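You operate a simulated robot arm through the tools that you are given. There is no shell and no other tool. Be economical: measure what you need, move in short steps, check, and stop when the job is done.

Carry out the task below with a simulated two-armed robot. There is one attempt and no reset: what you move stays moved.

JOB
Crimp the pink and the blue plug and put them back.
Fine: set the size knob to the size printed on each plug; each goes back into the holder of its colour; leave the third alone.

Only the result counts: the job must be done as asked and must still hold three seconds after the hand-in. Knocking over, shifting, dropping, spilling or breaking anything else fails it.

ROBOT AND FRAMES
Two 7-joint arms with two-finger grippers on one trunk, hanging from a carriage that runs on a gantry, over the field with the corners [-2.693, 1.187], [-2.693, -0.093], [0.007, -0.093], [0.007, 1.187] (x, y) and turns from -6.301 to 5.69 rad about z. Base frame: it is fixed where the carriage stands at the start and does not move with it; the origin is on the floor, on the carriage's upright axis, x ahead of it, y to its left, z up; the surface under the hand at the start is at about z = 0.8. Lengths are in m, angles in rad, forces in N, time in s.
The left shoulder is at the start at [0.04, 0.158, 1.227], the right one opposite. With the tool pointing down near the work surface each hand reaches from about 0.1 to 0.56 m from the robot's upright axis, wherever it stands, measured 20 degrees to its own side. Places, roughly: press socket [0.6, 0.1, 0.8]; size knob [0.5, 0.1, 0.8]. Payload 1.96 kg a hand.
The TCP of each hand is the grasp point between the finger pads, 0.02 m short of the fingertips. In the tool frame z runs along the fingers and y along their closing line. Largest opening 0.072 m; the body of the gripper starts 0.038 m behind the TCP.
Orientation is that of the tool frame in the base frame, as [roll, pitch, yaw] about the fixed x, y, z axes, in that order (R = Rz(yaw) Ry(pitch) Rx(roll)). With the fingers straight down and closing along the base's y, the tool's x points along the base's -x, its y along +y and its z along -z.

CONTROLS
- The arms move only by the tool arm_command. It takes "left_commands", "right_commands" or both (then of equal length, played together; a hand with none holds still); each is a list that holds one entry, the list of rows, each a list of 7 numbers: the turn, a rotation vector about the base's x, y, z in units of 8 degrees (1.0 is 8 degrees), then the shift along the base's x, y, z in units of 25 mm (1.0 is 25 mm), then the closure, from 0 (fully open) to 1 (shut). In form: [[[rx, ry, rz, dx, dy, dz, claw], ...]]. A call has 1 to 12 rows; each row shifts and turns the commanded pose from where the row before left it. A call with a number of a shift or a turn outside -1 to 1 is refused whole. A row lasts 0.2 s, in which the tool goes at most 0.05 m and 0.15 rad; a call with a longer step from one row to the next is refused whole, and so is a gripper value outside its range. Where a pose cannot be reached the arm comes as near as it can. A force on the tool above 40 N (or 10 N above the force at the start of the call, whichever is more), or a blocked arm, ends the call early, and 0.2 s more pass. The fingers move at their own pace (about 0.045 m/s each) and stop on an object; they squeeze with about 38 N. The grip force told is the motor's: it shows also when the fingers shut on nothing. Time passes only in rows, and 0.2 s behind the last, so rows that do not move let the fingers close. It gives the time, the measured TCP pose, the force on the tool (base axes), the opening and the grip force at its end, in the units of the frame above (readings bear some noise), with the torque about the TCP (base axes, N m) and any sound that the robot's microphone picked up, and new pictures: "show" is both (left out), scene, wrist or none (wrist: the cameras of the hands that moved).
- Cameras (640 x 400 px; columns grow to the right, rows downward): "scene" is now at [0.227, -0.0188, 1.5868]; the picture's right is [-0.28, -0.96, 0.00], its down [-0.81, 0.23, -0.54] and it looks along [0.52, -0.15, -0.84] (base axes); focal length 290 px, centre (320, 200). "left" rides on the left gripper at [0.071, -0.019, -0.082] in its tool frame; the picture's right is [0.26, 0.97, 0.00], its down [-0.67, 0.18, -0.72] and it looks along [-0.69, 0.19, 0.70] (tool axes); focal length 280 px, centre (320, 200). "right" rides on the right gripper at [0.071, 0.019, -0.082] in its tool frame; the picture's right is [-0.26, 0.96, 0.00], its down [-0.67, -0.18, -0.72] and it looks along [-0.69, -0.19, 0.70] (tool axes); focal length 280 px, centre (320, 200). There is no depth. A picture from a camera that has moved, and an enlarged one, comes with that camera's place and axes in the base frame and with its lens.
- lift_body(by): slides the trunk up (or, below 0, down) by that many m; the arms and the scene camera ride with it, the base frame stays. It gives what a move gives, with no picture.
- steer(legs): drives the robot by 1 to 6 legs, each [ahead, left, turn to the left] in m, m and rad, along the robot's own axes; the way and the turn of a leg run together, so that a leg with both is an arc; at most 1.5 m and 3.142 rad a leg. The arms and the cameras ride along, it lands a little off, and it stops where it bumps. It keeps to its track: a leg is cut to what the track allows. It gives what a move gives, and a new picture of the scene camera.
- aim_head(pan, tilt): turns the head with the scene camera to pan (to the left, within 1.501 rad either way) and tilt (down, from -0.506 to 1.204), counted from straight ahead of the robot. It gives what a move gives, and a new picture of the scene camera.
- zoom(camera, box): a new picture of the part [left, top, right, bottom] of that camera's present view, enlarged. The clock stands still meanwhile.
- close_job(): hands the job in; it is judged then, once.

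Go step by step. Nothing tells you exact positions but the pictures and the camera data: compare them with the known pose of the tool, close in by small moves and look again before you grip or let go. The budget is 120 turns and 260 pictures, counting those below and the enlarged ones. Unless the task says otherwise, let go and move clear before handing in, and close with one line.

The tools are called after "Emit:" as a command line: name --argument value ..., lists and objects as JSON in quotes. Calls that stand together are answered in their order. arm_command: Moves the arms, as the interface text tells. Its arguments: {"type":"object","properties":{"left_commands":{"type":"array","items":{"type":"array","items":{"type":"array","items":{"type":"number"}}}},"right_commands":{"type":"array","items":{"type":"array","items":{"type":"array","items":{"type":"number"}}}},"show":{"type":"string","enum":["both","scene","wrist","none"]}},"required":[]} The other tools are called the same way: lift_body (by) slides the trunk up or down; steer (legs) drives the base; aim_head (pan, tilt) turns the head that bears the scene camera; zoom (camera, box) takes an enlarged picture of a part of a camera's view; close_job () hands the job in.

At the start:

```text
clock: 0.0
left_position: [0.3899, 0.1513, 1.2259]
left_tcp_rot: [-3.141, 0.0, -3.142]
left_ft_force: [-0.7, -0.4, 0.0]
left_wrist_torque: [0.01, -0.02, 0.0]
left_finger_gap: 0.072
left_gripper_force: 0.1
right_position: [0.4243, -0.2809, 1.2133]
right_tcp_rot: [-3.141, -0.001, 3.14]
right_ft_force: [0.2, 0.3, -0.2]
right_wrist_torque: [-0.01, 0.01, 0.0]
right_finger_gap: 0.0721
right_gripper_force: 0.0
trunk travel left (down, up): [-0.55, 0.29]
robot x, y, heading: [0.0016, 0.0001, 0.001]
head pan, tilt: [-0.281, 1.0]
```

scene: 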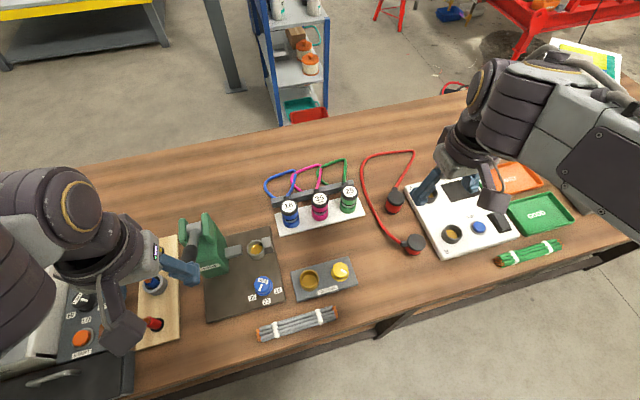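
right: 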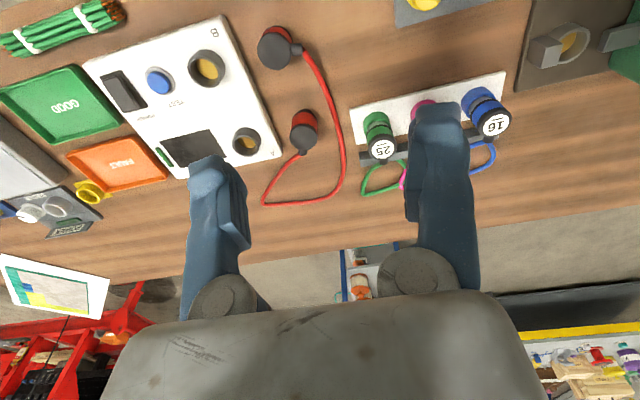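
left: 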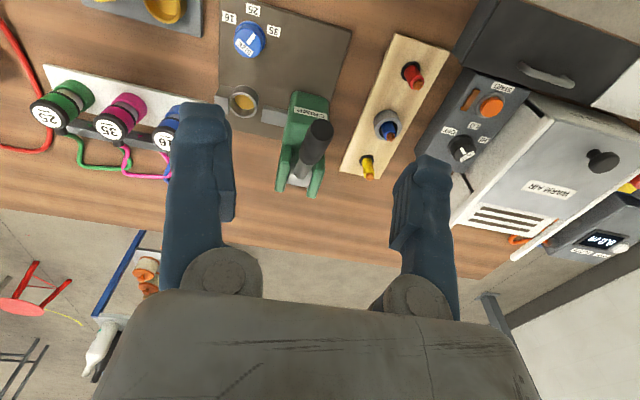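

I see the press (green toggle lever), the knob and a rack of three plugs (blue 16, pink 35, green 25). I'll zoom in for details first.

Emit:
zoom --camera "scene" --box '[170, 200, 370, 325]'

Emit:
zoom --camera "left" --box '[20, 0, 360, 212]'

Emit:
zoom --camera "scene" --box '[250, 150, 378, 230]'

```text
3.20 times, centred on (270, 262) of scene
camera zoom: at [0.227, -0.0188, 1.5868], right [-0.28, -0.96, 0.0], down [-0.81, 0.23, -0.54], along [0.52, -0.15, -0.84], focal length 929 px, centre (480, 0)
```

zoom: 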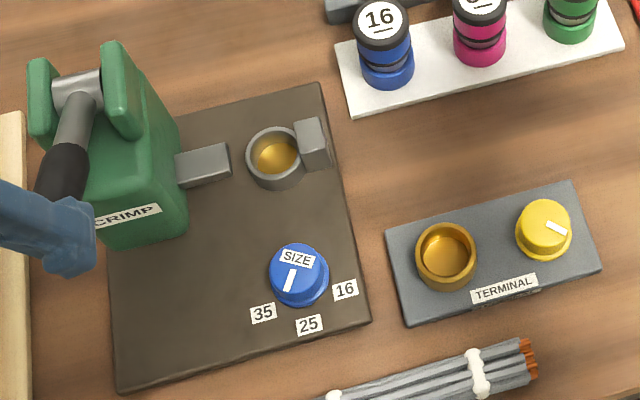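

```text
1.88 times, centred on (190, 106) of left
camera zoom: at [0.3191, 0.1322, 1.3065], right [-0.26, 0.97, 0.0], down [0.67, 0.18, 0.72], along [0.69, 0.19, -0.7], focal length 528 px, centre (565, 377)
```

zoom: 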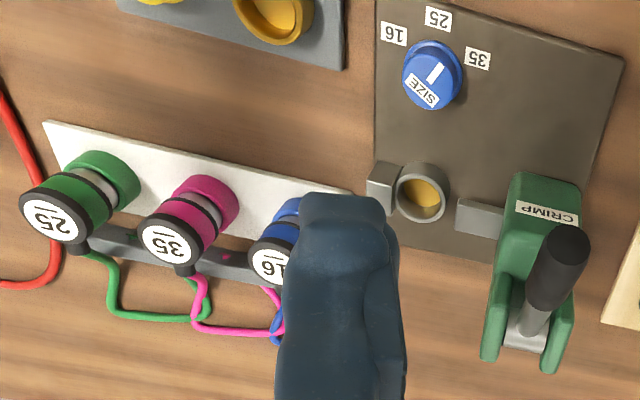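

```text
5.00 times, centred on (314, 190) of scene
camera zoom: at [0.227, -0.0188, 1.5868], right [-0.28, -0.96, 0.0], down [-0.81, 0.23, -0.54], along [0.52, -0.15, -0.84], focal length 1451 px, centre (350, 250)
```

zoom: 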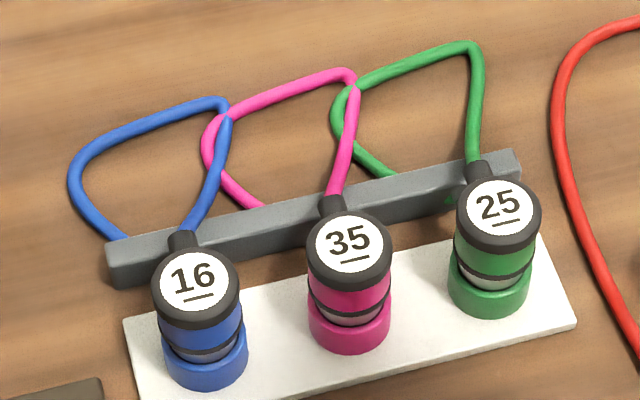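

The labels read blue 16, pink 35, green 25, and the knob currently points somewhere near 25–35. I'll move the left arm aside for a clear view of the press.

Emit:
arm_command --left_commands '[[[0, 0, 0, -1, 1, 0, 0], [0, 0, 0, -1, 1, 0, 0], [0, 0, 0, -1, 1, 0, 0], [0, 0, 0, -1, 1, 0, 0], [0, 0, 0, 0, 1, 0, 0], [0, 0, 0, 0, 1, 0, 0]]]' --show "both"

Emit:
aim_head --pan 0.1 --tilt 1.0

Emit:
zoom --camera "scene" --box '[200, 160, 400, 285]'

```text
clock: 1.4
left_position: [0.3022, 0.2938, 1.2169]
left_tcp_rot: [-3.142, 0.0, 3.141]
left_ft_force: [-0.7, -0.2, 0.4]
left_wrist_torque: [0.01, 0.01, 0.0]
left_finger_gap: 0.072
left_gripper_force: 0.2
left hand out of reach, approached as far as the arm can: row 5, 6
right_position: [0.4254, -0.2814, 1.2133]
right_tcp_rot: [-3.141, -0.001, -3.141]
right_ft_force: [0.1, 0.1, -0.2]
right_wrist_torque: [0.02, 0.0, 0.01]
right_finger_gap: 0.072
right_gripper_force: 0.1
trunk travel left (down, up): [-0.55, 0.29]
robot x, y, heading: [0.0027, -0.002, 0.001]
head pan, tilt: [-0.281, 1.0]
camera scene: at [0.227, -0.0187, 1.5868], right [-0.28, -0.96, 0.0], down [-0.81, 0.23, -0.54], along [0.52, -0.15, -0.84], focal length 290 px, centre (320, 200)
camera left: at [0.2316, 0.2746, 1.2972], right [-0.26, 0.97, 0.0], down [0.67, 0.18, 0.71], along [0.69, 0.19, -0.7], focal length 280 px, centre (320, 200)
```

scene: 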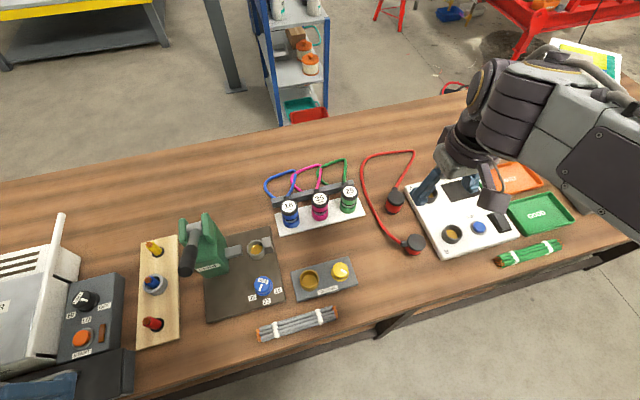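
left: 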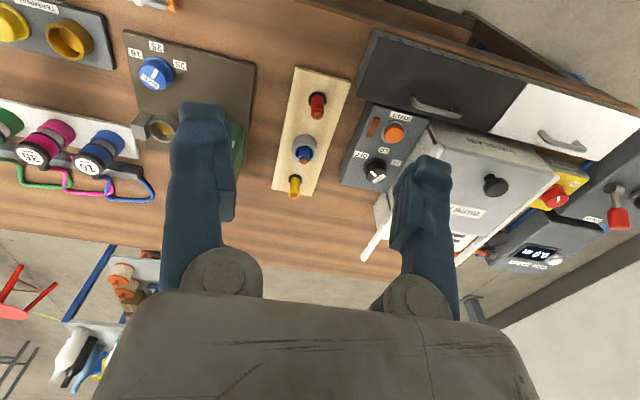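

```text
clock: 2.2
left_position: [0.301, 0.293, 1.217]
left_tcp_rot: [-3.141, -0.001, -3.141]
left_ft_force: [-0.1, 0.6, -0.9]
left_wrist_torque: [0.0, 0.03, 0.04]
left_finger_gap: 0.072
left_gripper_force: 0.0
right_position: [0.4238, -0.2821, 1.2142]
right_tcp_rot: [3.141, 0.0, 3.141]
right_ft_force: [-0.2, 0.2, -0.3]
right_wrist_torque: [0.02, 0.0, 0.0]
right_finger_gap: 0.0722
right_gripper_force: 0.1
trunk travel left (down, up): [-0.55, 0.29]
robot x, y, heading: [0.0035, -0.0009, 0.001]
head pan, tilt: [0.099, 1.0]
camera scene: at [0.2293, 0.0074, 1.5868], right [0.1, -1.0, 0.0], down [-0.84, -0.08, -0.54], along [0.54, 0.05, -0.84], focal length 290 px, centre (320, 200)
```

scene: 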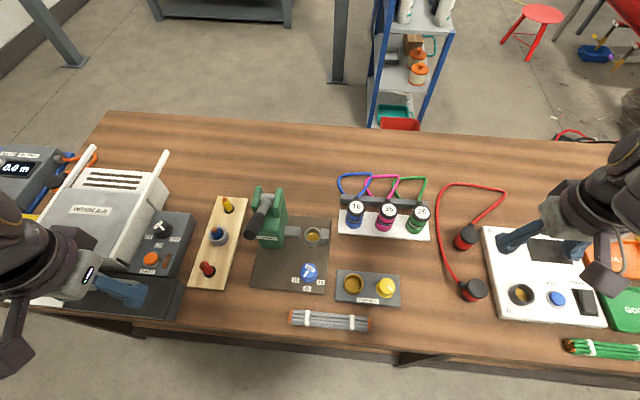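

```text
3.20 times, centred on (300, 222) of scene
camera zoom: at [0.2293, 0.0074, 1.5868], right [0.1, -1.0, 0.0], down [-0.84, -0.08, -0.54], along [0.54, 0.05, -0.84], focal length 929 px, centre (384, 128)
```

zoom: 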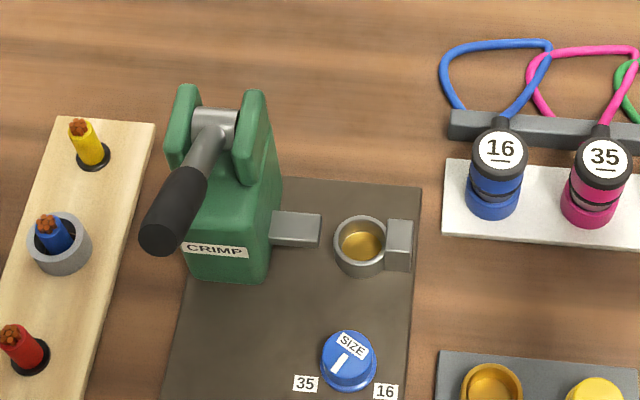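

The lever's handle end is at about (0.51, 0.19, 0.99) and the plugs stand at x ≈ 0.68. I'll test how far the right arm reaches forward at a safe height.

Emit:
lift_body --by -0.1

Emit:
arm_command --right_commands '[[[0, 0, 0, 1, 0.5, 0, 0], [0, 0, 0, 1, 0.5, 0, 0], [0, 0, 0, 1, 0.5, -0.3, 0], [0, 0, 0, 1, 0.5, -0.3, 0], [0, 0, 0, 1, 0.5, -0.3, 0], [0, 0, 0, 1, 0.5, -0.3, 0], [0, 0, 0, 1, 0.5, -0.3, 0], [0, 0, 0, 1, 0.5, -0.3, 0], [0, 0, 0, 1, 0.5, 0, 0], [0, 0, 0, 1, 0.5, 0, 0]]]' --show "both"

```text
clock: 3.6
left_position: [0.3024, 0.2926, 1.1175]
left_tcp_rot: [3.14, -0.001, -3.141]
left_ft_force: [0.4, 0.3, -0.4]
left_wrist_torque: [0.0, -0.04, -0.03]
left_finger_gap: 0.0723
left_gripper_force: 0.2
right_position: [0.4241, -0.2835, 1.1126]
right_tcp_rot: [3.141, -0.002, 3.141]
right_ft_force: [0.1, -0.2, -0.3]
right_wrist_torque: [-0.02, -0.01, -0.02]
right_finger_gap: 0.072
right_gripper_force: 0.0
trunk travel left (down, up): [-0.45, 0.39]
robot x, y, heading: [-0.0007, -0.0006, -0.002]
head pan, tilt: [0.099, 1.0]
```

```text
clock: 5.8
left_position: [0.3013, 0.2928, 1.1174]
left_tcp_rot: [-3.141, 0.0, -3.141]
left_ft_force: [-0.5, -1.2, 0.0]
left_wrist_torque: [-0.01, -0.04, -0.01]
left_finger_gap: 0.0718
left_gripper_force: 0.1
right_position: [0.5661, -0.1913, 1.0621]
right_tcp_rot: [-3.141, 0.0, 3.14]
right_ft_force: [0.5, 0.6, 0.1]
right_wrist_torque: [0.03, 0.03, 0.0]
right_finger_gap: 0.0721
right_gripper_force: 0.0
right hand out of reach, approached as far as the arm can: row 6, 7, 8, 9, 10
trunk travel left (down, up): [-0.45, 0.39]
robot x, y, heading: [0.0014, -0.003, -0.003]
head pan, tilt: [0.099, 1.0]
camera scene: at [0.2293, 0.0074, 1.4868], right [0.1, -1.0, 0.0], down [-0.84, -0.08, -0.54], along [0.54, 0.05, -0.84], focal length 290 px, centre (320, 200)
camera right: at [0.4944, -0.1724, 1.142], right [0.26, 0.96, 0.0], down [0.67, -0.18, 0.72], along [0.69, -0.19, -0.7], focal length 280 px, centre (320, 200)
```

scene: 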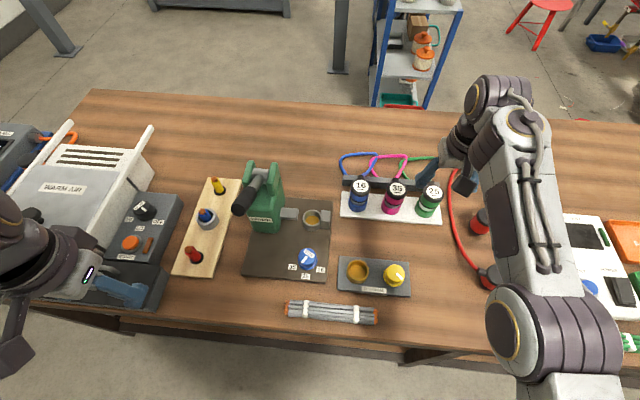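
right: 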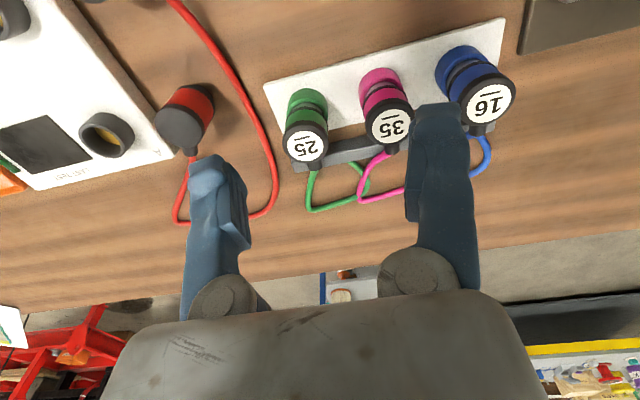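

Blue plug top is at about (0.653, −0.055, 0.90), pink at about (0.655, −0.144, 0.90). The arm facing straight ahead reaches only x≈0.57, so I'll retract and turn the robot left to bring the right shoulder forward.

Emit:
arm_command --right_commands '[[[0, 0, 0, -1, -0.6, 1, 0], [0, 0, 0, -1, -0.6, 1, 0], [0, 0, 0, -1, -0.6, 1, 0], [0, 0, 0, -1, -0.6, 1, 0], [0, 0, 0, -1, -0.6, 0, 0], [0, 0, 0, -1, -0.6, 0, 0]]]' --show "none"

Emit:
lift_body --by 0.1

Emit:
steer --legs '[[0, 0, 1.0]]'

Emit:
aim_head --pan -1.0 --tilt 0.95

```text
clock: 7.2
left_position: [0.3016, 0.2944, 1.1173]
left_tcp_rot: [3.141, 0.0, -3.141]
left_ft_force: [0.0, 1.0, -0.2]
left_wrist_torque: [0.0, -0.01, -0.02]
left_finger_gap: 0.0721
left_gripper_force: 0.0
right_position: [0.413, -0.2809, 1.1623]
right_tcp_rot: [3.14, 0.001, -3.141]
right_ft_force: [0.1, -0.1, -0.2]
right_wrist_torque: [0.0, -0.01, 0.01]
right_finger_gap: 0.0721
right_gripper_force: 0.1
trunk travel left (down, up): [-0.45, 0.39]
robot x, y, heading: [0.0005, 0.0054, -0.001]
head pan, tilt: [0.099, 1.0]
```

```text
clock: 8.5
left_position: [0.3028, 0.2931, 1.217]
left_tcp_rot: [3.14, -0.001, 3.141]
left_ft_force: [0.0, -0.1, 0.0]
left_wrist_torque: [-0.01, -0.01, 0.01]
left_finger_gap: 0.0719
left_gripper_force: 0.0
right_position: [0.4131, -0.2803, 1.2619]
right_tcp_rot: [-3.141, 0.0, -3.141]
right_ft_force: [0.4, -0.2, -0.6]
right_wrist_torque: [0.0, 0.0, -0.03]
right_finger_gap: 0.0719
right_gripper_force: 0.0
trunk travel left (down, up): [-0.55, 0.29]
robot x, y, heading: [-0.002, 0.0008, 0.001]
head pan, tilt: [0.099, 1.0]
```

```text
clock: 11.5
left_position: [-0.0891, 0.4105, 1.2169]
left_tcp_rot: [3.141, 0.001, -2.127]
left_ft_force: [-0.5, -0.7, -0.4]
left_wrist_torque: [0.01, 0.0, -0.01]
left_finger_gap: 0.072
left_gripper_force: 0.1
right_position: [0.4556, 0.2023, 1.2606]
right_tcp_rot: [-3.141, 0.001, -2.13]
right_ft_force: [-0.4, -0.1, -0.7]
right_wrist_torque: [-0.01, -0.02, -0.02]
right_finger_gap: 0.0721
right_gripper_force: 0.1
trunk travel left (down, up): [-0.55, 0.29]
robot x, y, heading: [-0.0014, 0.0026, 1.016]
head pan, tilt: [0.099, 1.0]
camera scene: at [0.1154, 0.1988, 1.5867], right [0.9, -0.44, 0.0], down [-0.37, -0.75, -0.54], along [0.24, 0.48, -0.84], focal length 290 px, centre (320, 200)
```

scene: 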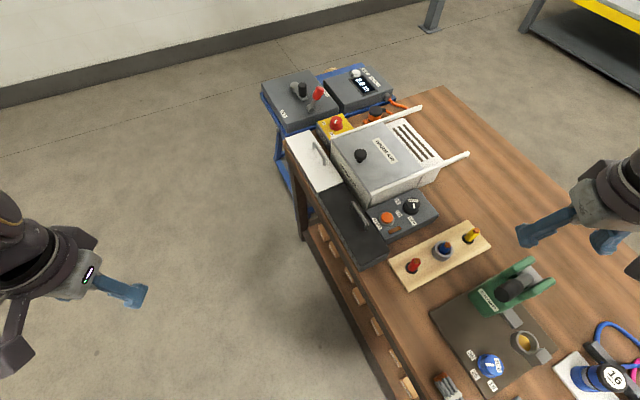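

```text
clock: 12.8
left_position: [-0.0896, 0.412, 1.217]
left_tcp_rot: [3.141, 0.001, -2.128]
left_ft_force: [0.8, 0.2, -0.1]
left_wrist_torque: [0.0, 0.0, -0.02]
left_finger_gap: 0.072
left_gripper_force: 0.1
right_position: [0.4569, 0.2031, 1.2626]
right_tcp_rot: [-3.14, 0.001, -2.128]
right_ft_force: [-0.5, -0.1, 0.1]
right_wrist_torque: [0.04, -0.02, -0.01]
right_finger_gap: 0.0719
right_gripper_force: 0.1
trunk travel left (down, up): [-0.55, 0.29]
robot x, y, heading: [0.0039, 0.0026, 1.015]
head pan, tilt: [-1.0, 0.949]
camera scene: at [0.1573, 0.1373, 1.5904], right [0.01, -1.0, 0.0], down [-0.81, -0.01, -0.58], along [0.58, 0.01, -0.81], focal length 290 px, centre (320, 200)
```

scene: 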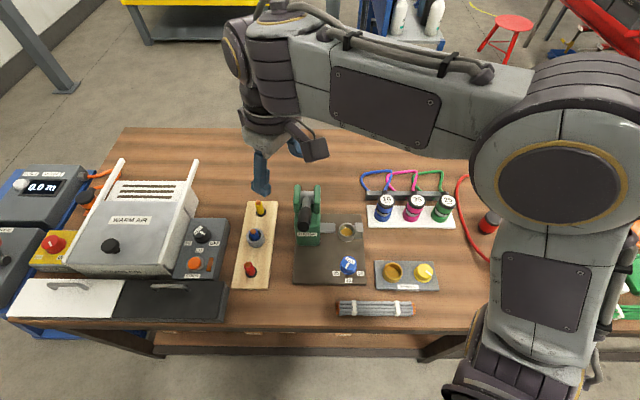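

The hand is above the press now. I'll rotate it back to align with the table and bring it above the size knob at (0.48, 0.062).

Emit:
arm_command --right_commands '[[[0, 0, -0.91, 0.1, -0.7, -0.6, 0], [0, 0, -0.91, 0.1, -0.7, -0.6, 0], [0, 0, -0.91, 0.1, -0.7, -0.6, 0], [0, 0, -0.91, 0.1, -0.7, -0.6, 0], [0, 0, -0.91, 0.1, -0.7, -0.8, 0], [0, 0, -0.91, 0.1, -0.7, -0.8, 0], [0, 0, -0.91, 0.1, -0.7, -0.9, 0], [0, 0, -0.91, 0.1, -0.7, -0.9, 0]]]' --show "both"

```text
clock: 14.6
left_position: [-0.0893, 0.4121, 1.217]
left_tcp_rot: [3.141, 0.0, -2.128]
left_ft_force: [0.3, 0.7, -1.0]
left_wrist_torque: [-0.04, 0.02, 0.04]
left_finger_gap: 0.072
left_gripper_force: 0.0
right_position: [0.4773, 0.0617, 1.1171]
right_tcp_rot: [3.14, 0.0, 3.136]
right_ft_force: [0.2, -0.2, -0.1]
right_wrist_torque: [0.0, 0.03, 0.0]
right_finger_gap: 0.072
right_gripper_force: 0.1
trunk travel left (down, up): [-0.55, 0.29]
robot x, y, heading: [0.0006, -0.0007, 1.016]
head pan, tilt: [-1.0, 0.949]
camera scene: at [0.1573, 0.1372, 1.5904], right [0.01, -1.0, 0.0], down [-0.81, -0.01, -0.58], along [0.58, 0.01, -0.81], focal length 290 px, centre (320, 200)
camera right: at [0.4078, 0.0812, 1.1971], right [0.27, 0.96, 0.0], down [0.67, -0.19, 0.72], along [0.69, -0.19, -0.7], focal length 280 px, centre (320, 200)
```

scene: 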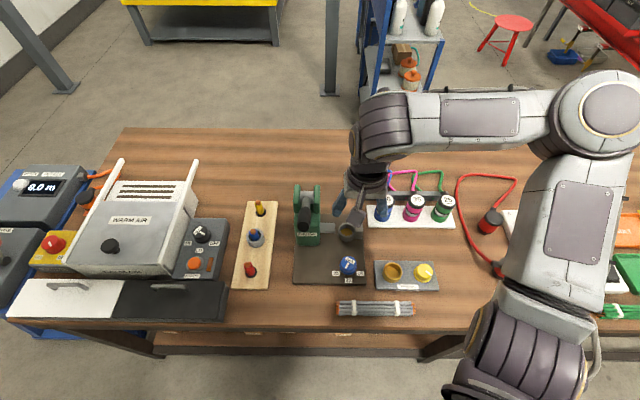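
right: 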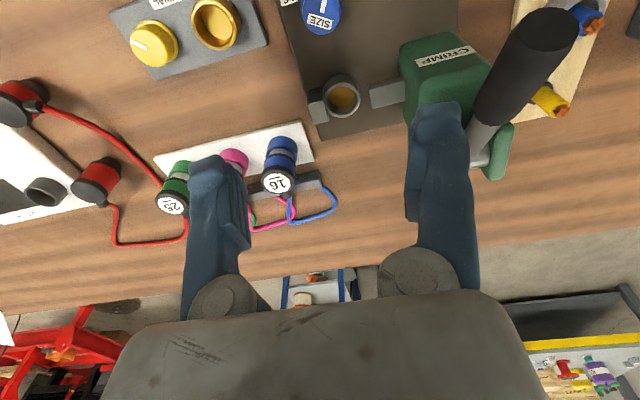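

Emit:
zoom --camera "scene" --box '[308, 235, 388, 285]'

Emit:
arm_command --right_commands '[[[0, 0, 0, -1, 0, 0, 0.5], [0, 0, 0, -1, 0, 0, 0.5], [0, 0, 0, -1, 0, 0, 0.5], [0, 0, 0, -1, 0, 0, 0.5]]]' --show "wrist"

Emit:
zoom --camera "right" --box '[200, 0, 440, 150]'

```text
8.00 times, centred on (348, 260) of scene
camera zoom: at [0.1573, 0.1372, 1.5904], right [0.01, -1.0, 0.0], down [-0.81, -0.01, -0.58], along [0.58, 0.01, -0.81], focal length 2322 px, centre (96, -280)
```

zoom: 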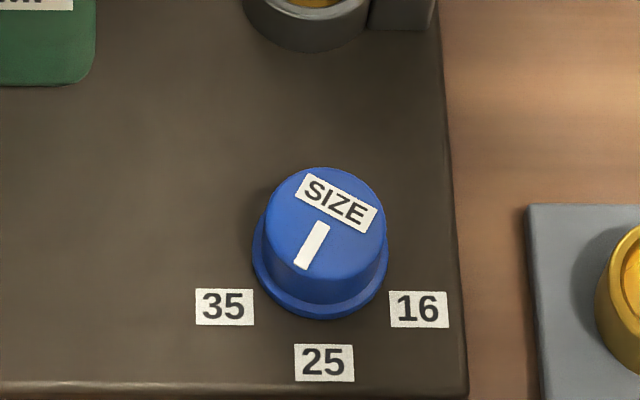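

```text
clock: 15.6
left_position: [-0.0904, 0.4116, 1.2163]
left_tcp_rot: [-3.141, -0.001, -2.128]
left_ft_force: [-0.2, 0.0, -0.5]
left_wrist_torque: [-0.01, -0.01, -0.01]
left_finger_gap: 0.072
left_gripper_force: 0.0
right_position: [0.3779, 0.0621, 1.1158]
right_tcp_rot: [3.141, 0.0, 3.139]
right_ft_force: [-0.6, -0.5, -0.2]
right_wrist_torque: [-0.04, 0.01, 0.04]
right_finger_gap: 0.036
right_gripper_force: 0.1
trunk travel left (down, up): [-0.55, 0.29]
robot x, y, heading: [0.0007, 0.0012, 1.011]
head pan, tilt: [-1.0, 0.949]
camera right: at [0.3074, 0.0823, 1.1968], right [0.27, 0.96, 0.0], down [0.67, -0.19, 0.72], along [0.69, -0.19, -0.7], focal length 280 px, centre (320, 200)
```

right: 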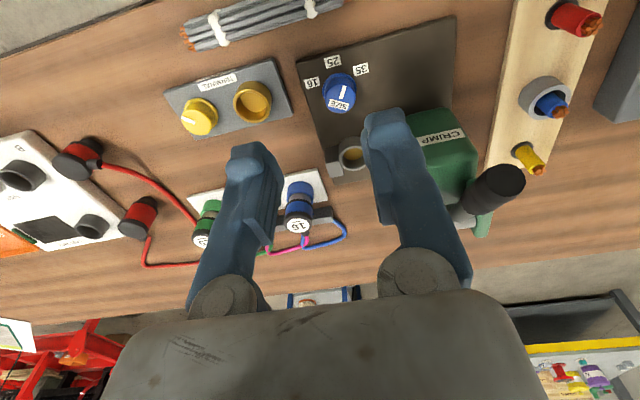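

```text
2.67 times, centred on (320, 75) of right
camera zoom: at [0.3074, 0.0823, 1.1968], right [0.27, 0.96, 0.0], down [0.67, -0.19, 0.72], along [0.69, -0.19, -0.7], focal length 748 px, centre (320, 533)
```

zoom: 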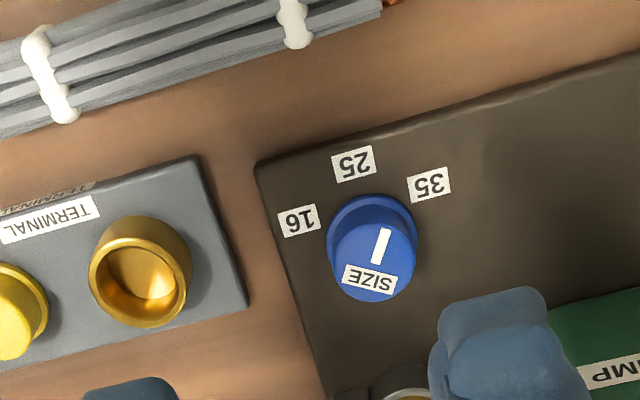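

Knob centre is near (0.482, 0.062) and its pointer sits between 25 and 35. I'll do pink (35) first, so I lower the open hand over the knob.

Emit:
arm_command --right_commands '[[[0, 0, 0, 1, 0, 0, 0], [0, 0, 0, 1, 0, 0, 0], [0, 0, 0, 1, 0, -0.6, 0], [0, 0, 0, 1, 0, -1, 0], [0, 0, 0, 0.16, 0, -1, 0], [0, 0, 0, 0, 0, -1, 0], [0, 0, 0, 0, 0, -1, 0], [0, 0, 0, 0, 0, -1, 0], [0, 0, 0, 0, 0, -1, 0], [0, 0, 0, 0, 0, -1, 0], [0, 0, 0, 0, 0, -1, 0], [0, 0, 0, 0, 0, -1, 0]]]' --show "both"

Emit:
zoom --camera "scene" --box '[288, 210, 408, 285]'

```text
clock: 18.2
left_position: [-0.0888, 0.4112, 1.2172]
left_tcp_rot: [3.141, 0.001, -2.128]
left_ft_force: [0.2, -0.1, -0.2]
left_wrist_torque: [0.02, 0.04, -0.03]
left_finger_gap: 0.0723
left_gripper_force: 0.1
right_position: [0.4788, 0.0617, 0.8765]
right_tcp_rot: [3.14, -0.001, 3.137]
right_ft_force: [-0.5, 0.5, 1.1]
right_wrist_torque: [0.0, 0.02, -0.03]
right_finger_gap: 0.0718
right_gripper_force: 0.1
trunk travel left (down, up): [-0.55, 0.29]
robot x, y, heading: [-0.0001, 0.0018, 1.017]
head pan, tilt: [-1.0, 0.949]
camera scene: at [0.1573, 0.1373, 1.5904], right [0.01, -1.0, 0.0], down [-0.81, -0.01, -0.58], along [0.58, 0.01, -0.81], focal length 290 px, centre (320, 200)
camera right: at [0.4091, 0.0813, 0.9565], right [0.27, 0.96, 0.0], down [0.67, -0.19, 0.72], along [0.69, -0.19, -0.7], focal length 280 px, centre (320, 200)
```

scene: 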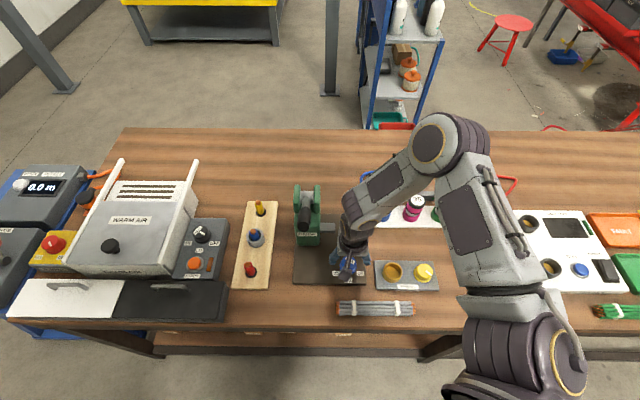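
right: 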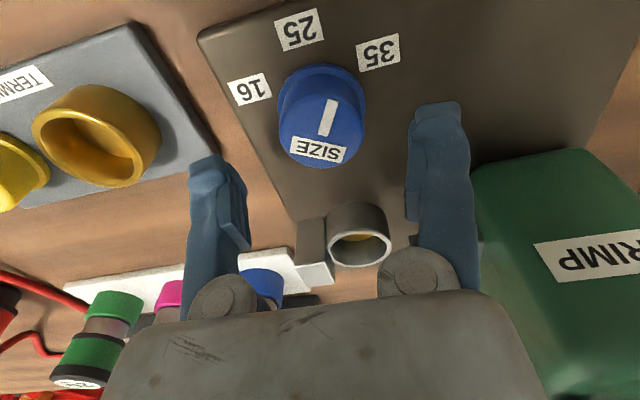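

```text
5.33 times, centred on (348, 248) of scene
camera zoom: at [0.1573, 0.1373, 1.5904], right [0.01, -1.0, 0.0], down [-0.81, -0.01, -0.58], along [0.58, 0.01, -0.81], focal length 1548 px, centre (171, -53)
```

zoom: 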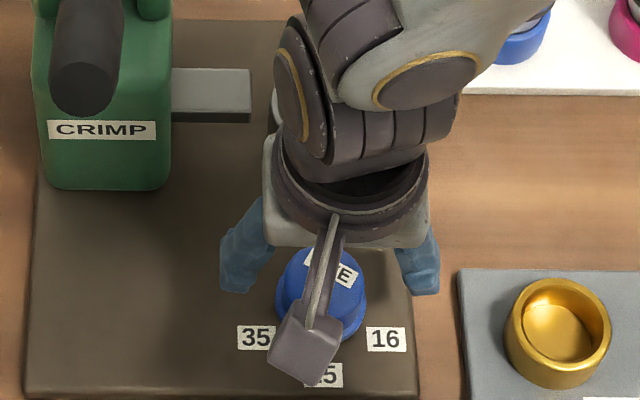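

Aligned in y, about 6 mm short in x. I'll lower and close on the knob.

Emit:
arm_command --right_commands '[[[0, 0, 0, 0.25, 0, -0.7, 0], [0, 0, 0, 0, 0, -0.8, 0], [0, 0, 0, 0, 0, 0, 0.9], [0, 0, 0, 0, 0, 0, 0.9], [0, 0, 0, 0, 0, 0, 0.9]]]' --show "both"

Emit:
zoom --camera "scene" --box '[308, 220, 388, 270]'

```text
clock: 19.4
left_position: [-0.089, 0.4121, 1.2178]
left_tcp_rot: [3.141, 0.001, -2.127]
left_ft_force: [-0.3, -0.4, -0.2]
left_wrist_torque: [0.01, 0.02, 0.01]
left_finger_gap: 0.072
left_gripper_force: 0.0
right_position: [0.4862, 0.0627, 0.8378]
right_tcp_rot: [-3.14, 0.001, 3.136]
right_ft_force: [1.8, 0.2, -5.3]
right_wrist_torque: [0.09, 0.0, -0.01]
right_finger_gap: 0.041
right_gripper_force: 30.6
trunk travel left (down, up): [-0.55, 0.29]
robot x, y, heading: [0.0019, 0.0004, 1.013]
head pan, tilt: [-1.0, 0.949]
camera scene: at [0.1574, 0.1374, 1.5903], right [0.01, -1.0, 0.0], down [-0.81, -0.01, -0.58], along [0.58, 0.01, -0.81], focal length 290 px, centre (320, 200)
camera right: at [0.4157, 0.0815, 0.9176], right [0.27, 0.96, 0.0], down [0.67, -0.19, 0.72], along [0.69, -0.19, -0.7], focal length 280 px, centre (320, 200)
```

scene: 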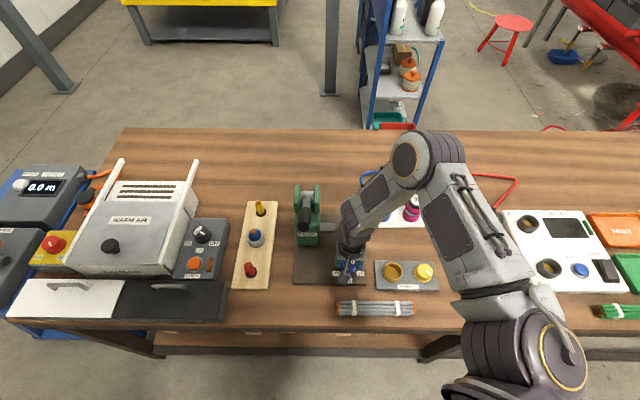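
right: 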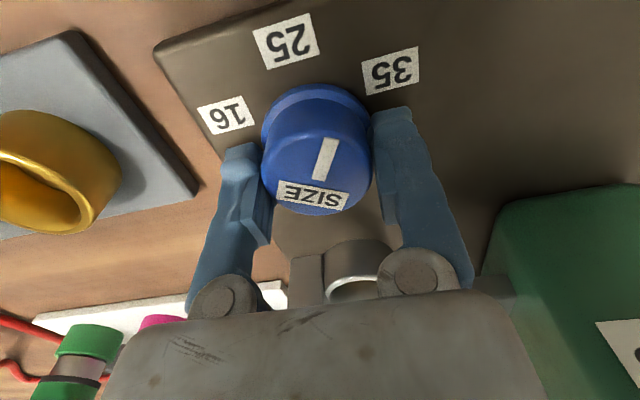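

```text
8.00 times, centred on (348, 245) of scene
camera zoom: at [0.1574, 0.1374, 1.5903], right [0.01, -1.0, 0.0], down [-0.81, -0.01, -0.58], along [0.58, 0.01, -0.81], focal length 2322 px, centre (96, -160)
```

zoom: 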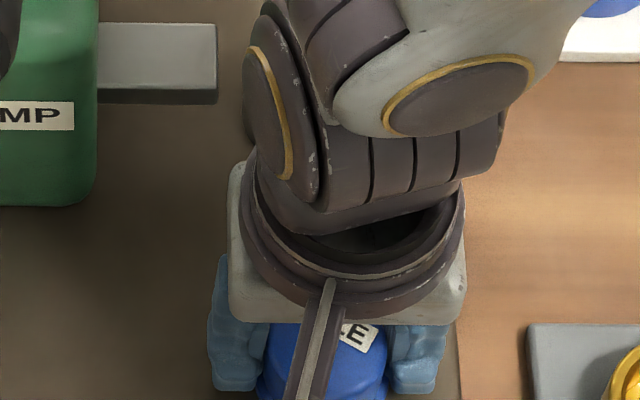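

Gripped the knob at 41 mm. I'll turn it about −38° toward 35.

Emit:
arm_command --right_commands '[[[0, 0, -0.8, 0, 0, 0, 0.9], [0, 0, -0.8, 0, 0, 0, 0.9], [0, 0, -0.8, 0, 0, 0, 0.9], [0, 0, -0.8, 0, 0, 0, 0.9], [0, 0, -0.8, 0, 0, 0, 0.9], [0, 0, -0.8, 0, 0, 0, 0.9]]]' --show "wrist"

```text
clock: 20.8
left_position: [-0.0894, 0.4093, 1.2179]
left_tcp_rot: [3.141, 0.0, -2.128]
left_ft_force: [-0.1, 0.1, -0.4]
left_wrist_torque: [-0.02, -0.01, 0.01]
left_finger_gap: 0.0721
left_gripper_force: 0.0
right_position: [0.4845, 0.0603, 0.8389]
right_tcp_rot: [-3.137, 0.001, 2.468]
right_ft_force: [-4.3, -11.2, 2.8]
right_wrist_torque: [-0.19, 0.04, 1.05]
right_finger_gap: 0.041
right_gripper_force: 39.9
trunk travel left (down, up): [-0.55, 0.29]
robot x, y, heading: [-0.0028, 0.0036, 1.015]
head pan, tilt: [-1.0, 0.949]
camera right: at [0.4414, 0.1198, 0.9195], right [0.81, 0.59, 0.0], down [0.41, -0.56, 0.72], along [0.42, -0.58, -0.7], focal length 280 px, centre (320, 200)
```

right: 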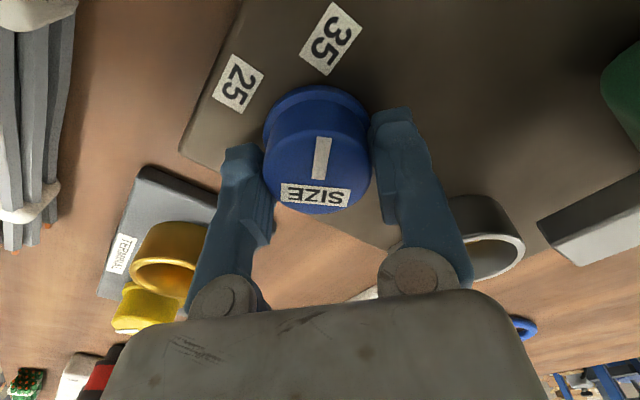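

Emit:
arm_command --right_commands '[[[0, 0, 0, 0, 0, 0, 0.2], [0, 0, 0, 0, 0, 0, 0.2], [0, 0, 0, 0, 0, 1, 0], [0, 0, 0, 0, 0, 1, 0], [0, 0, 0, 0, 0, 1, 0], [0, 0, 0.8, 0, 0, 1, 0], [0, 0, 0.8, 0.5, -0.5, 1, 0], [0, 0, 0.8, 0.5, -0.5, 1, 0], [0, 0, 0.8, 0.5, -0.5, 0, 0], [0, 0, 0.8, 0.5, -0.5, 0, 0], [0, 0, 0.8, 0.5, -0.5, 0, 0]]]' --show "scene"

Emit:
zoom --camera "scene" --box '[308, 235, 388, 285]'

```text
clock: 23.2
left_position: [-0.0901, 0.4118, 1.2163]
left_tcp_rot: [3.141, -0.001, -2.128]
left_ft_force: [-0.1, 0.1, 0.3]
left_wrist_torque: [0.0, 0.0, 0.04]
left_finger_gap: 0.0725
left_gripper_force: 0.1
right_position: [0.5496, -0.0011, 0.9892]
right_tcp_rot: [3.14, 0.0, 3.14]
right_ft_force: [0.1, -0.1, -0.5]
right_wrist_torque: [-0.04, -0.04, -0.03]
right_finger_gap: 0.0722
right_gripper_force: 0.1
trunk travel left (down, up): [-0.55, 0.29]
robot x, y, heading: [0.0007, 0.0008, 1.011]
head pan, tilt: [-1.0, 0.949]
camera scene: at [0.1574, 0.1372, 1.5904], right [0.01, -1.0, 0.0], down [-0.81, -0.01, -0.58], along [0.58, 0.01, -0.81], focal length 290 px, centre (320, 200)
```

scene: 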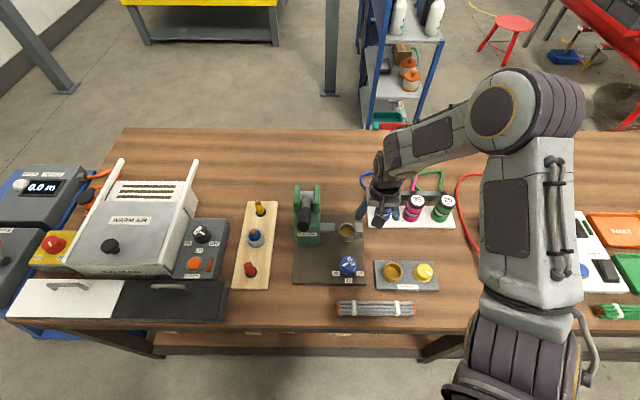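

```text
8.00 times, centred on (348, 260) of scene
camera zoom: at [0.1574, 0.1372, 1.5904], right [0.01, -1.0, 0.0], down [-0.81, -0.01, -0.58], along [0.58, 0.01, -0.81], focal length 2322 px, centre (96, -280)
```

zoom: 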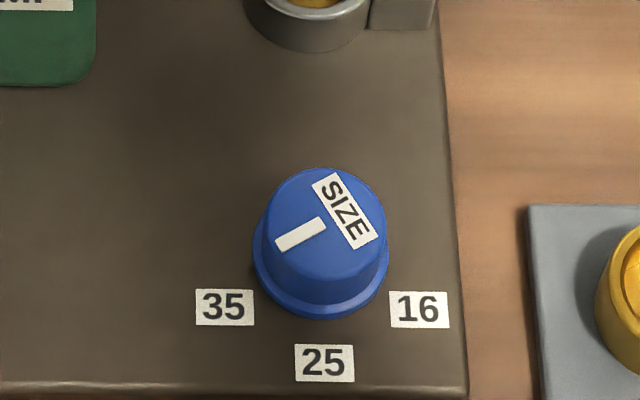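

The knob now points at 35. Next I move above the pink plug and look.

Emit:
arm_command --right_commands '[[[0, 0, 0, 0, -1, 0.4, 0], [0, 0, 0, 0, -1, 0, 0], [0, 0, 0, 0.6, -1, 0, 0], [0, 0, 0, 0.6, -1, 0, 0], [0, 0, 0, 0.8, -1, 0, 0], [0, 0, 0, 0.8, -0.7, 0, 0]]]' --show "both"

```text
clock: 24.6
left_position: [-0.0895, 0.4115, 1.2169]
left_tcp_rot: [-3.141, 0.001, -2.129]
left_ft_force: [0.8, 0.1, 0.1]
left_wrist_torque: [0.01, -0.02, 0.02]
left_finger_gap: 0.072
left_gripper_force: 0.0
right_position: [0.6192, -0.1414, 1.0004]
right_tcp_rot: [3.141, 0.0, 3.138]
right_ft_force: [0.1, -0.8, 0.1]
right_wrist_torque: [-0.01, -0.01, -0.03]
right_finger_gap: 0.0721
right_gripper_force: 0.1
trunk travel left (down, up): [-0.55, 0.29]
robot x, y, heading: [0.0027, 0.0008, 1.009]
head pan, tilt: [-1.0, 0.949]
camera scene: at [0.1574, 0.1372, 1.5904], right [0.01, -1.0, 0.0], down [-0.81, -0.01, -0.58], along [0.58, 0.01, -0.81], focal length 290 px, centre (320, 200)
camera right: at [0.5491, -0.1232, 1.0807], right [0.27, 0.96, 0.0], down [0.67, -0.18, 0.72], along [0.69, -0.19, -0.7], focal length 280 px, centre (320, 200)
```

scene: 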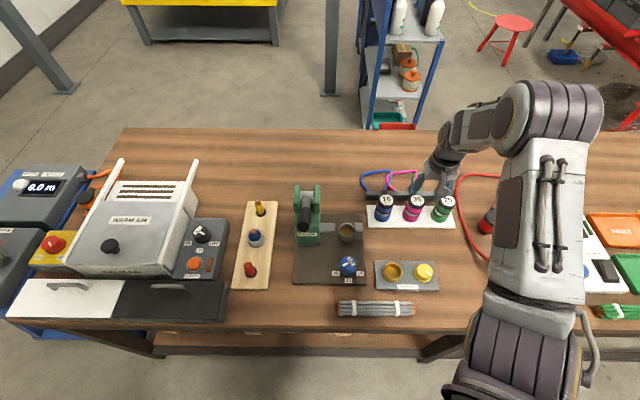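
right: 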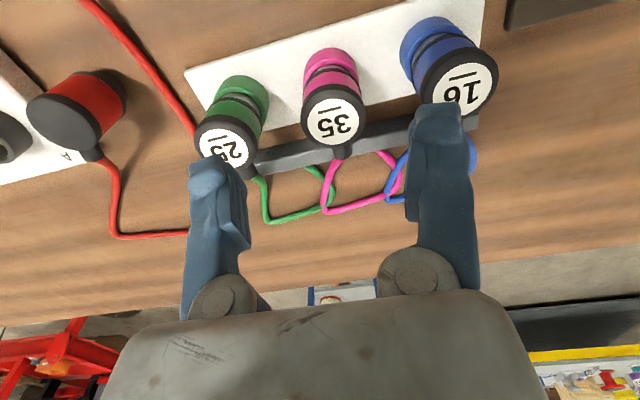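

Emit:
zoom --camera "scene" --box '[360, 165, 464, 230]'

Emit:
zoom --camera "right" --box '[180, 10, 500, 210]'

```text
6.15 times, centred on (412, 198) of scene
camera zoom: at [0.1574, 0.1372, 1.5904], right [0.01, -1.0, 0.0], down [-0.81, -0.01, -0.58], along [0.58, 0.01, -0.81], focal length 1786 px, centre (-246, 215)
```

zoom: 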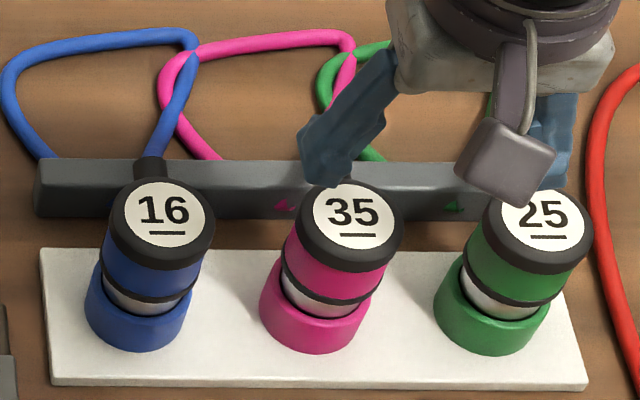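

```text
2.00 times, centred on (340, 110) of right
camera zoom: at [0.5491, -0.1232, 1.0807], right [0.27, 0.96, 0.0], down [0.67, -0.18, 0.72], along [0.69, -0.19, -0.7], focal length 561 px, centre (280, 380)
```

zoom: 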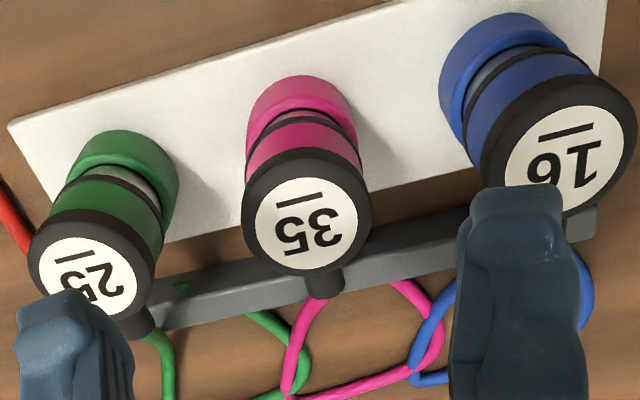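

Pink cap centre is about (0.653, −0.141), top z ≈ 0.893, and the cap is ~0.05 wide. I'll lower the open hand around it and check before gripping.

Emit:
arm_command --right_commands '[[[0, 0, 0, 0.7, 0, 0, 0], [0, 0, 0, 0.66, 0, 0, 0], [0, 0, 0, 0, 0, -1, 0], [0, 0, 0, 0, 0, -1, 0], [0, 0, 0, 0, 0, -0.8, 0]]]' --show "both"

Emit:
zoom --camera "scene" --box '[360, 165, 464, 230]'

```text
clock: 25.8
left_position: [-0.089, 0.4115, 1.2166]
left_tcp_rot: [-3.141, -0.001, -2.127]
left_ft_force: [0.5, -0.7, -0.4]
left_wrist_torque: [0.0, -0.01, -0.02]
left_finger_gap: 0.072
left_gripper_force: 0.0
right_position: [0.6532, -0.1421, 0.9284]
right_tcp_rot: [3.14, 0.0, 3.138]
right_ft_force: [0.3, 0.0, -0.1]
right_wrist_torque: [-0.02, 0.02, -0.02]
right_finger_gap: 0.0718
right_gripper_force: 0.1
trunk travel left (down, up): [-0.55, 0.29]
robot x, y, heading: [0.0001, -0.0018, 1.012]
head pan, tilt: [-1.0, 0.949]
camera scene: at [0.1573, 0.1373, 1.5904], right [0.01, -1.0, 0.0], down [-0.81, -0.01, -0.58], along [0.58, 0.01, -0.81], focal length 290 px, centre (320, 200)
camera right: at [0.5829, -0.1239, 1.0088], right [0.27, 0.96, 0.0], down [0.67, -0.19, 0.72], along [0.69, -0.19, -0.7], focal length 280 px, centre (320, 200)
```

scene: 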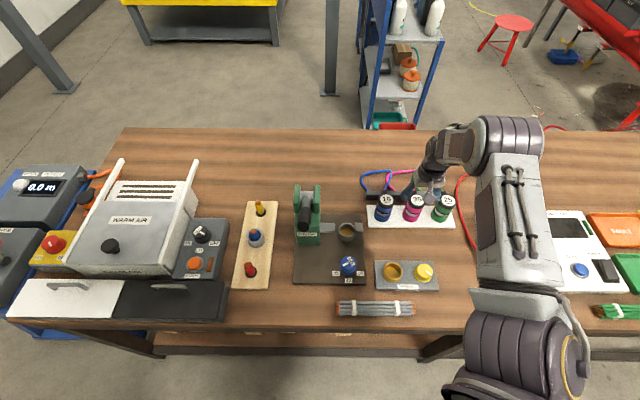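
right: 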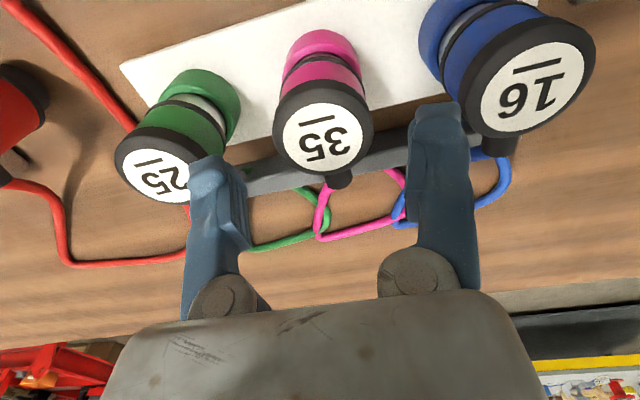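

```text
6.15 times, centred on (412, 198) of scene
camera zoom: at [0.1573, 0.1373, 1.5904], right [0.01, -1.0, 0.0], down [-0.81, -0.01, -0.58], along [0.58, 0.01, -0.81], focal length 1786 px, centre (-246, 215)
```

zoom: 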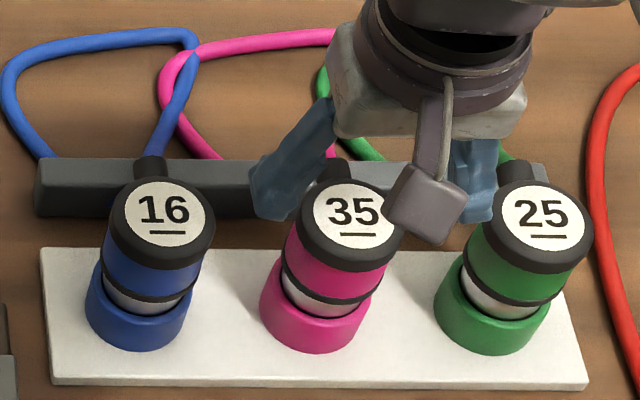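

Alignment is good. I'll descend around the cap and grip.

Emit:
arm_command --right_commands '[[[0, 0, 0, 0.1, 0.03, -1, 0], [0, 0, 0, 0, 0, -0.6, 0], [0, 0, 0, 0, 0, -0.55, 0], [0, 0, 0, 0, 0, 0, 0.8], [0, 0, 0, 0, 0, 0, 0.8], [0, 0, 0, 0, 0, 0, 0.8]]]' --show "both"

Emit:
zoom --camera "scene" --box '[360, 165, 464, 230]'

```text
clock: 27.2
left_position: [-0.0892, 0.4123, 1.2168]
left_tcp_rot: [3.141, -0.001, -2.127]
left_ft_force: [-0.4, -0.1, 0.1]
left_wrist_torque: [-0.02, 0.01, 0.01]
left_finger_gap: 0.072
left_gripper_force: 0.0
right_position: [0.6556, -0.1416, 0.8757]
right_tcp_rot: [3.141, -0.001, 3.137]
right_ft_force: [-0.2, 0.2, 0.1]
right_wrist_torque: [0.01, -0.02, -0.01]
right_finger_gap: 0.0503
right_gripper_force: 37.4
trunk travel left (down, up): [-0.55, 0.29]
robot x, y, heading: [0.0009, 0.0048, 1.015]
head pan, tilt: [-1.0, 0.949]
camera scene: at [0.1573, 0.1372, 1.5903], right [0.01, -1.0, 0.0], down [-0.81, -0.01, -0.58], along [0.58, 0.01, -0.81], focal length 290 px, centre (320, 200)
camera right: at [0.5858, -0.1225, 0.9567], right [0.27, 0.96, 0.0], down [0.67, -0.19, 0.72], along [0.69, -0.19, -0.7], focal length 280 px, centre (320, 200)
```

scene: 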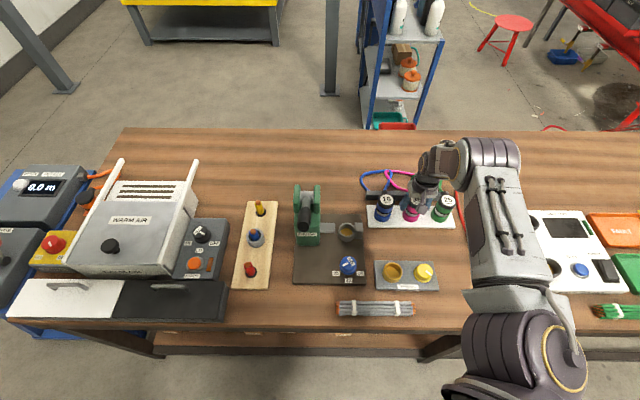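
right: 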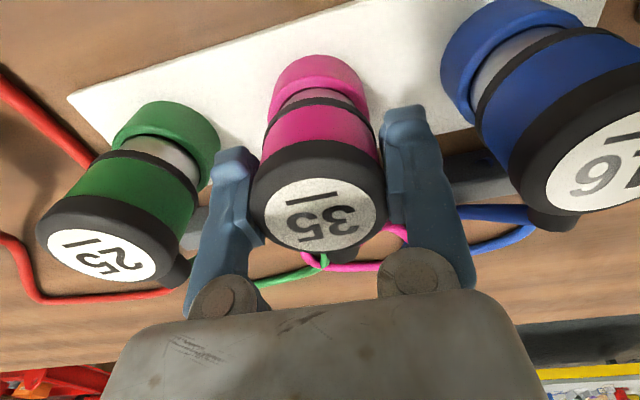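

```text
6.15 times, centred on (412, 198) of scene
camera zoom: at [0.1573, 0.1372, 1.5903], right [0.01, -1.0, 0.0], down [-0.81, -0.01, -0.58], along [0.58, 0.01, -0.81], focal length 1786 px, centre (-246, 215)
```

zoom: 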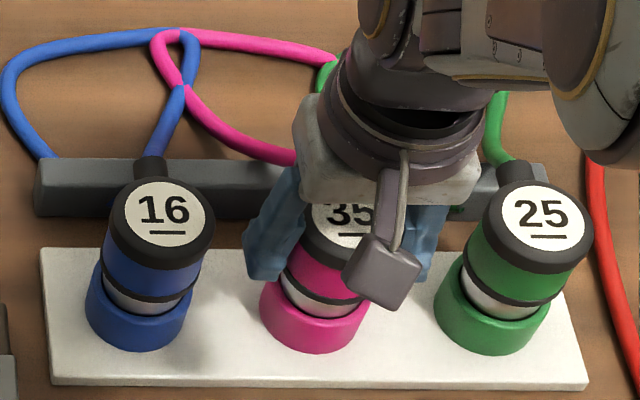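

Gripped at 50 mm. Lift straight up and check.

Emit:
arm_command --right_commands '[[[0, 0, 0, 0, 0, 0.6, 0.8], [0, 0, 0, 0, 0, 0.8, 0.8], [0, 0, 0, 0, 0, 1, 0.8], [0, 0, 0, 0, 0, 1, 0.8], [0, 0, 0, 0, 0, 0.4, 0.8]]]' --show "both"

Emit:
zoom --camera "scene" --box '[360, 155, 464, 220]'

```text
clock: 28.4
left_position: [-0.0902, 0.4129, 1.2169]
left_tcp_rot: [3.141, 0.002, -2.128]
left_ft_force: [-0.3, 0.0, 0.3]
left_wrist_torque: [0.01, 0.0, -0.02]
left_finger_gap: 0.0717
left_gripper_force: 0.0
right_position: [0.6565, -0.1426, 0.9704]
right_tcp_rot: [3.141, -0.002, 3.137]
right_ft_force: [-0.4, 0.1, -1.3]
right_wrist_torque: [-0.01, 0.03, 0.03]
right_finger_gap: 0.0494
right_gripper_force: 38.1
trunk travel left (down, up): [-0.55, 0.29]
robot x, y, heading: [0.0017, 0.0038, 1.015]
head pan, tilt: [-1.0, 0.949]
camera scene: at [0.1573, 0.1373, 1.5903], right [0.01, -1.0, 0.0], down [-0.81, -0.01, -0.58], along [0.58, 0.01, -0.81], focal length 290 px, centre (320, 200)
camera right: at [0.5849, -0.1229, 1.0509], right [0.27, 0.96, 0.0], down [0.67, -0.19, 0.72], along [0.69, -0.19, -0.7], focal length 280 px, centre (320, 200)
```

scene: 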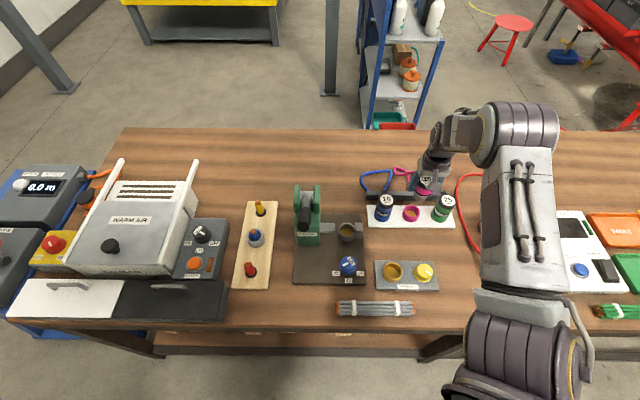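
right: 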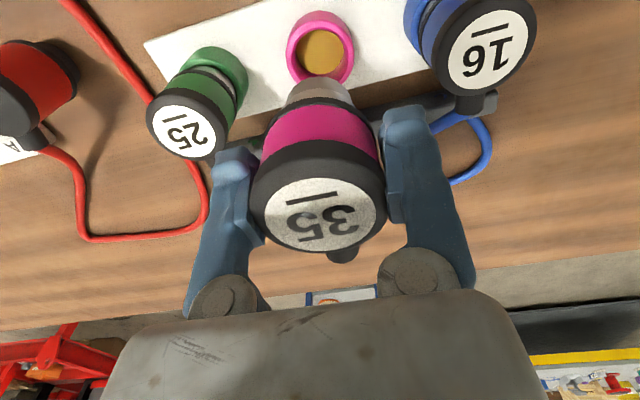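

```text
6.15 times, centred on (412, 188) of scene
camera zoom: at [0.1573, 0.1373, 1.5903], right [0.01, -1.0, 0.0], down [-0.81, -0.01, -0.58], along [0.58, 0.01, -0.81], focal length 1786 px, centre (-246, 277)
```

zoom: 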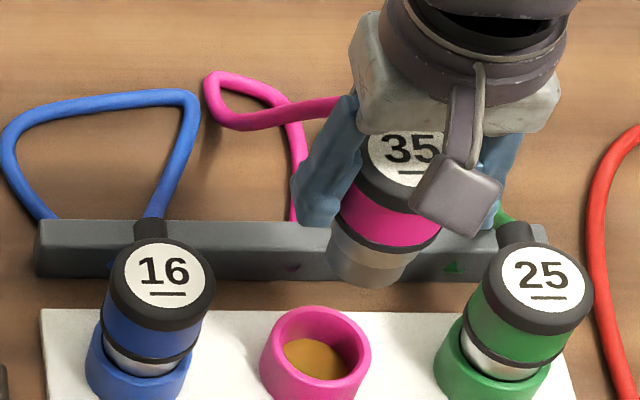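

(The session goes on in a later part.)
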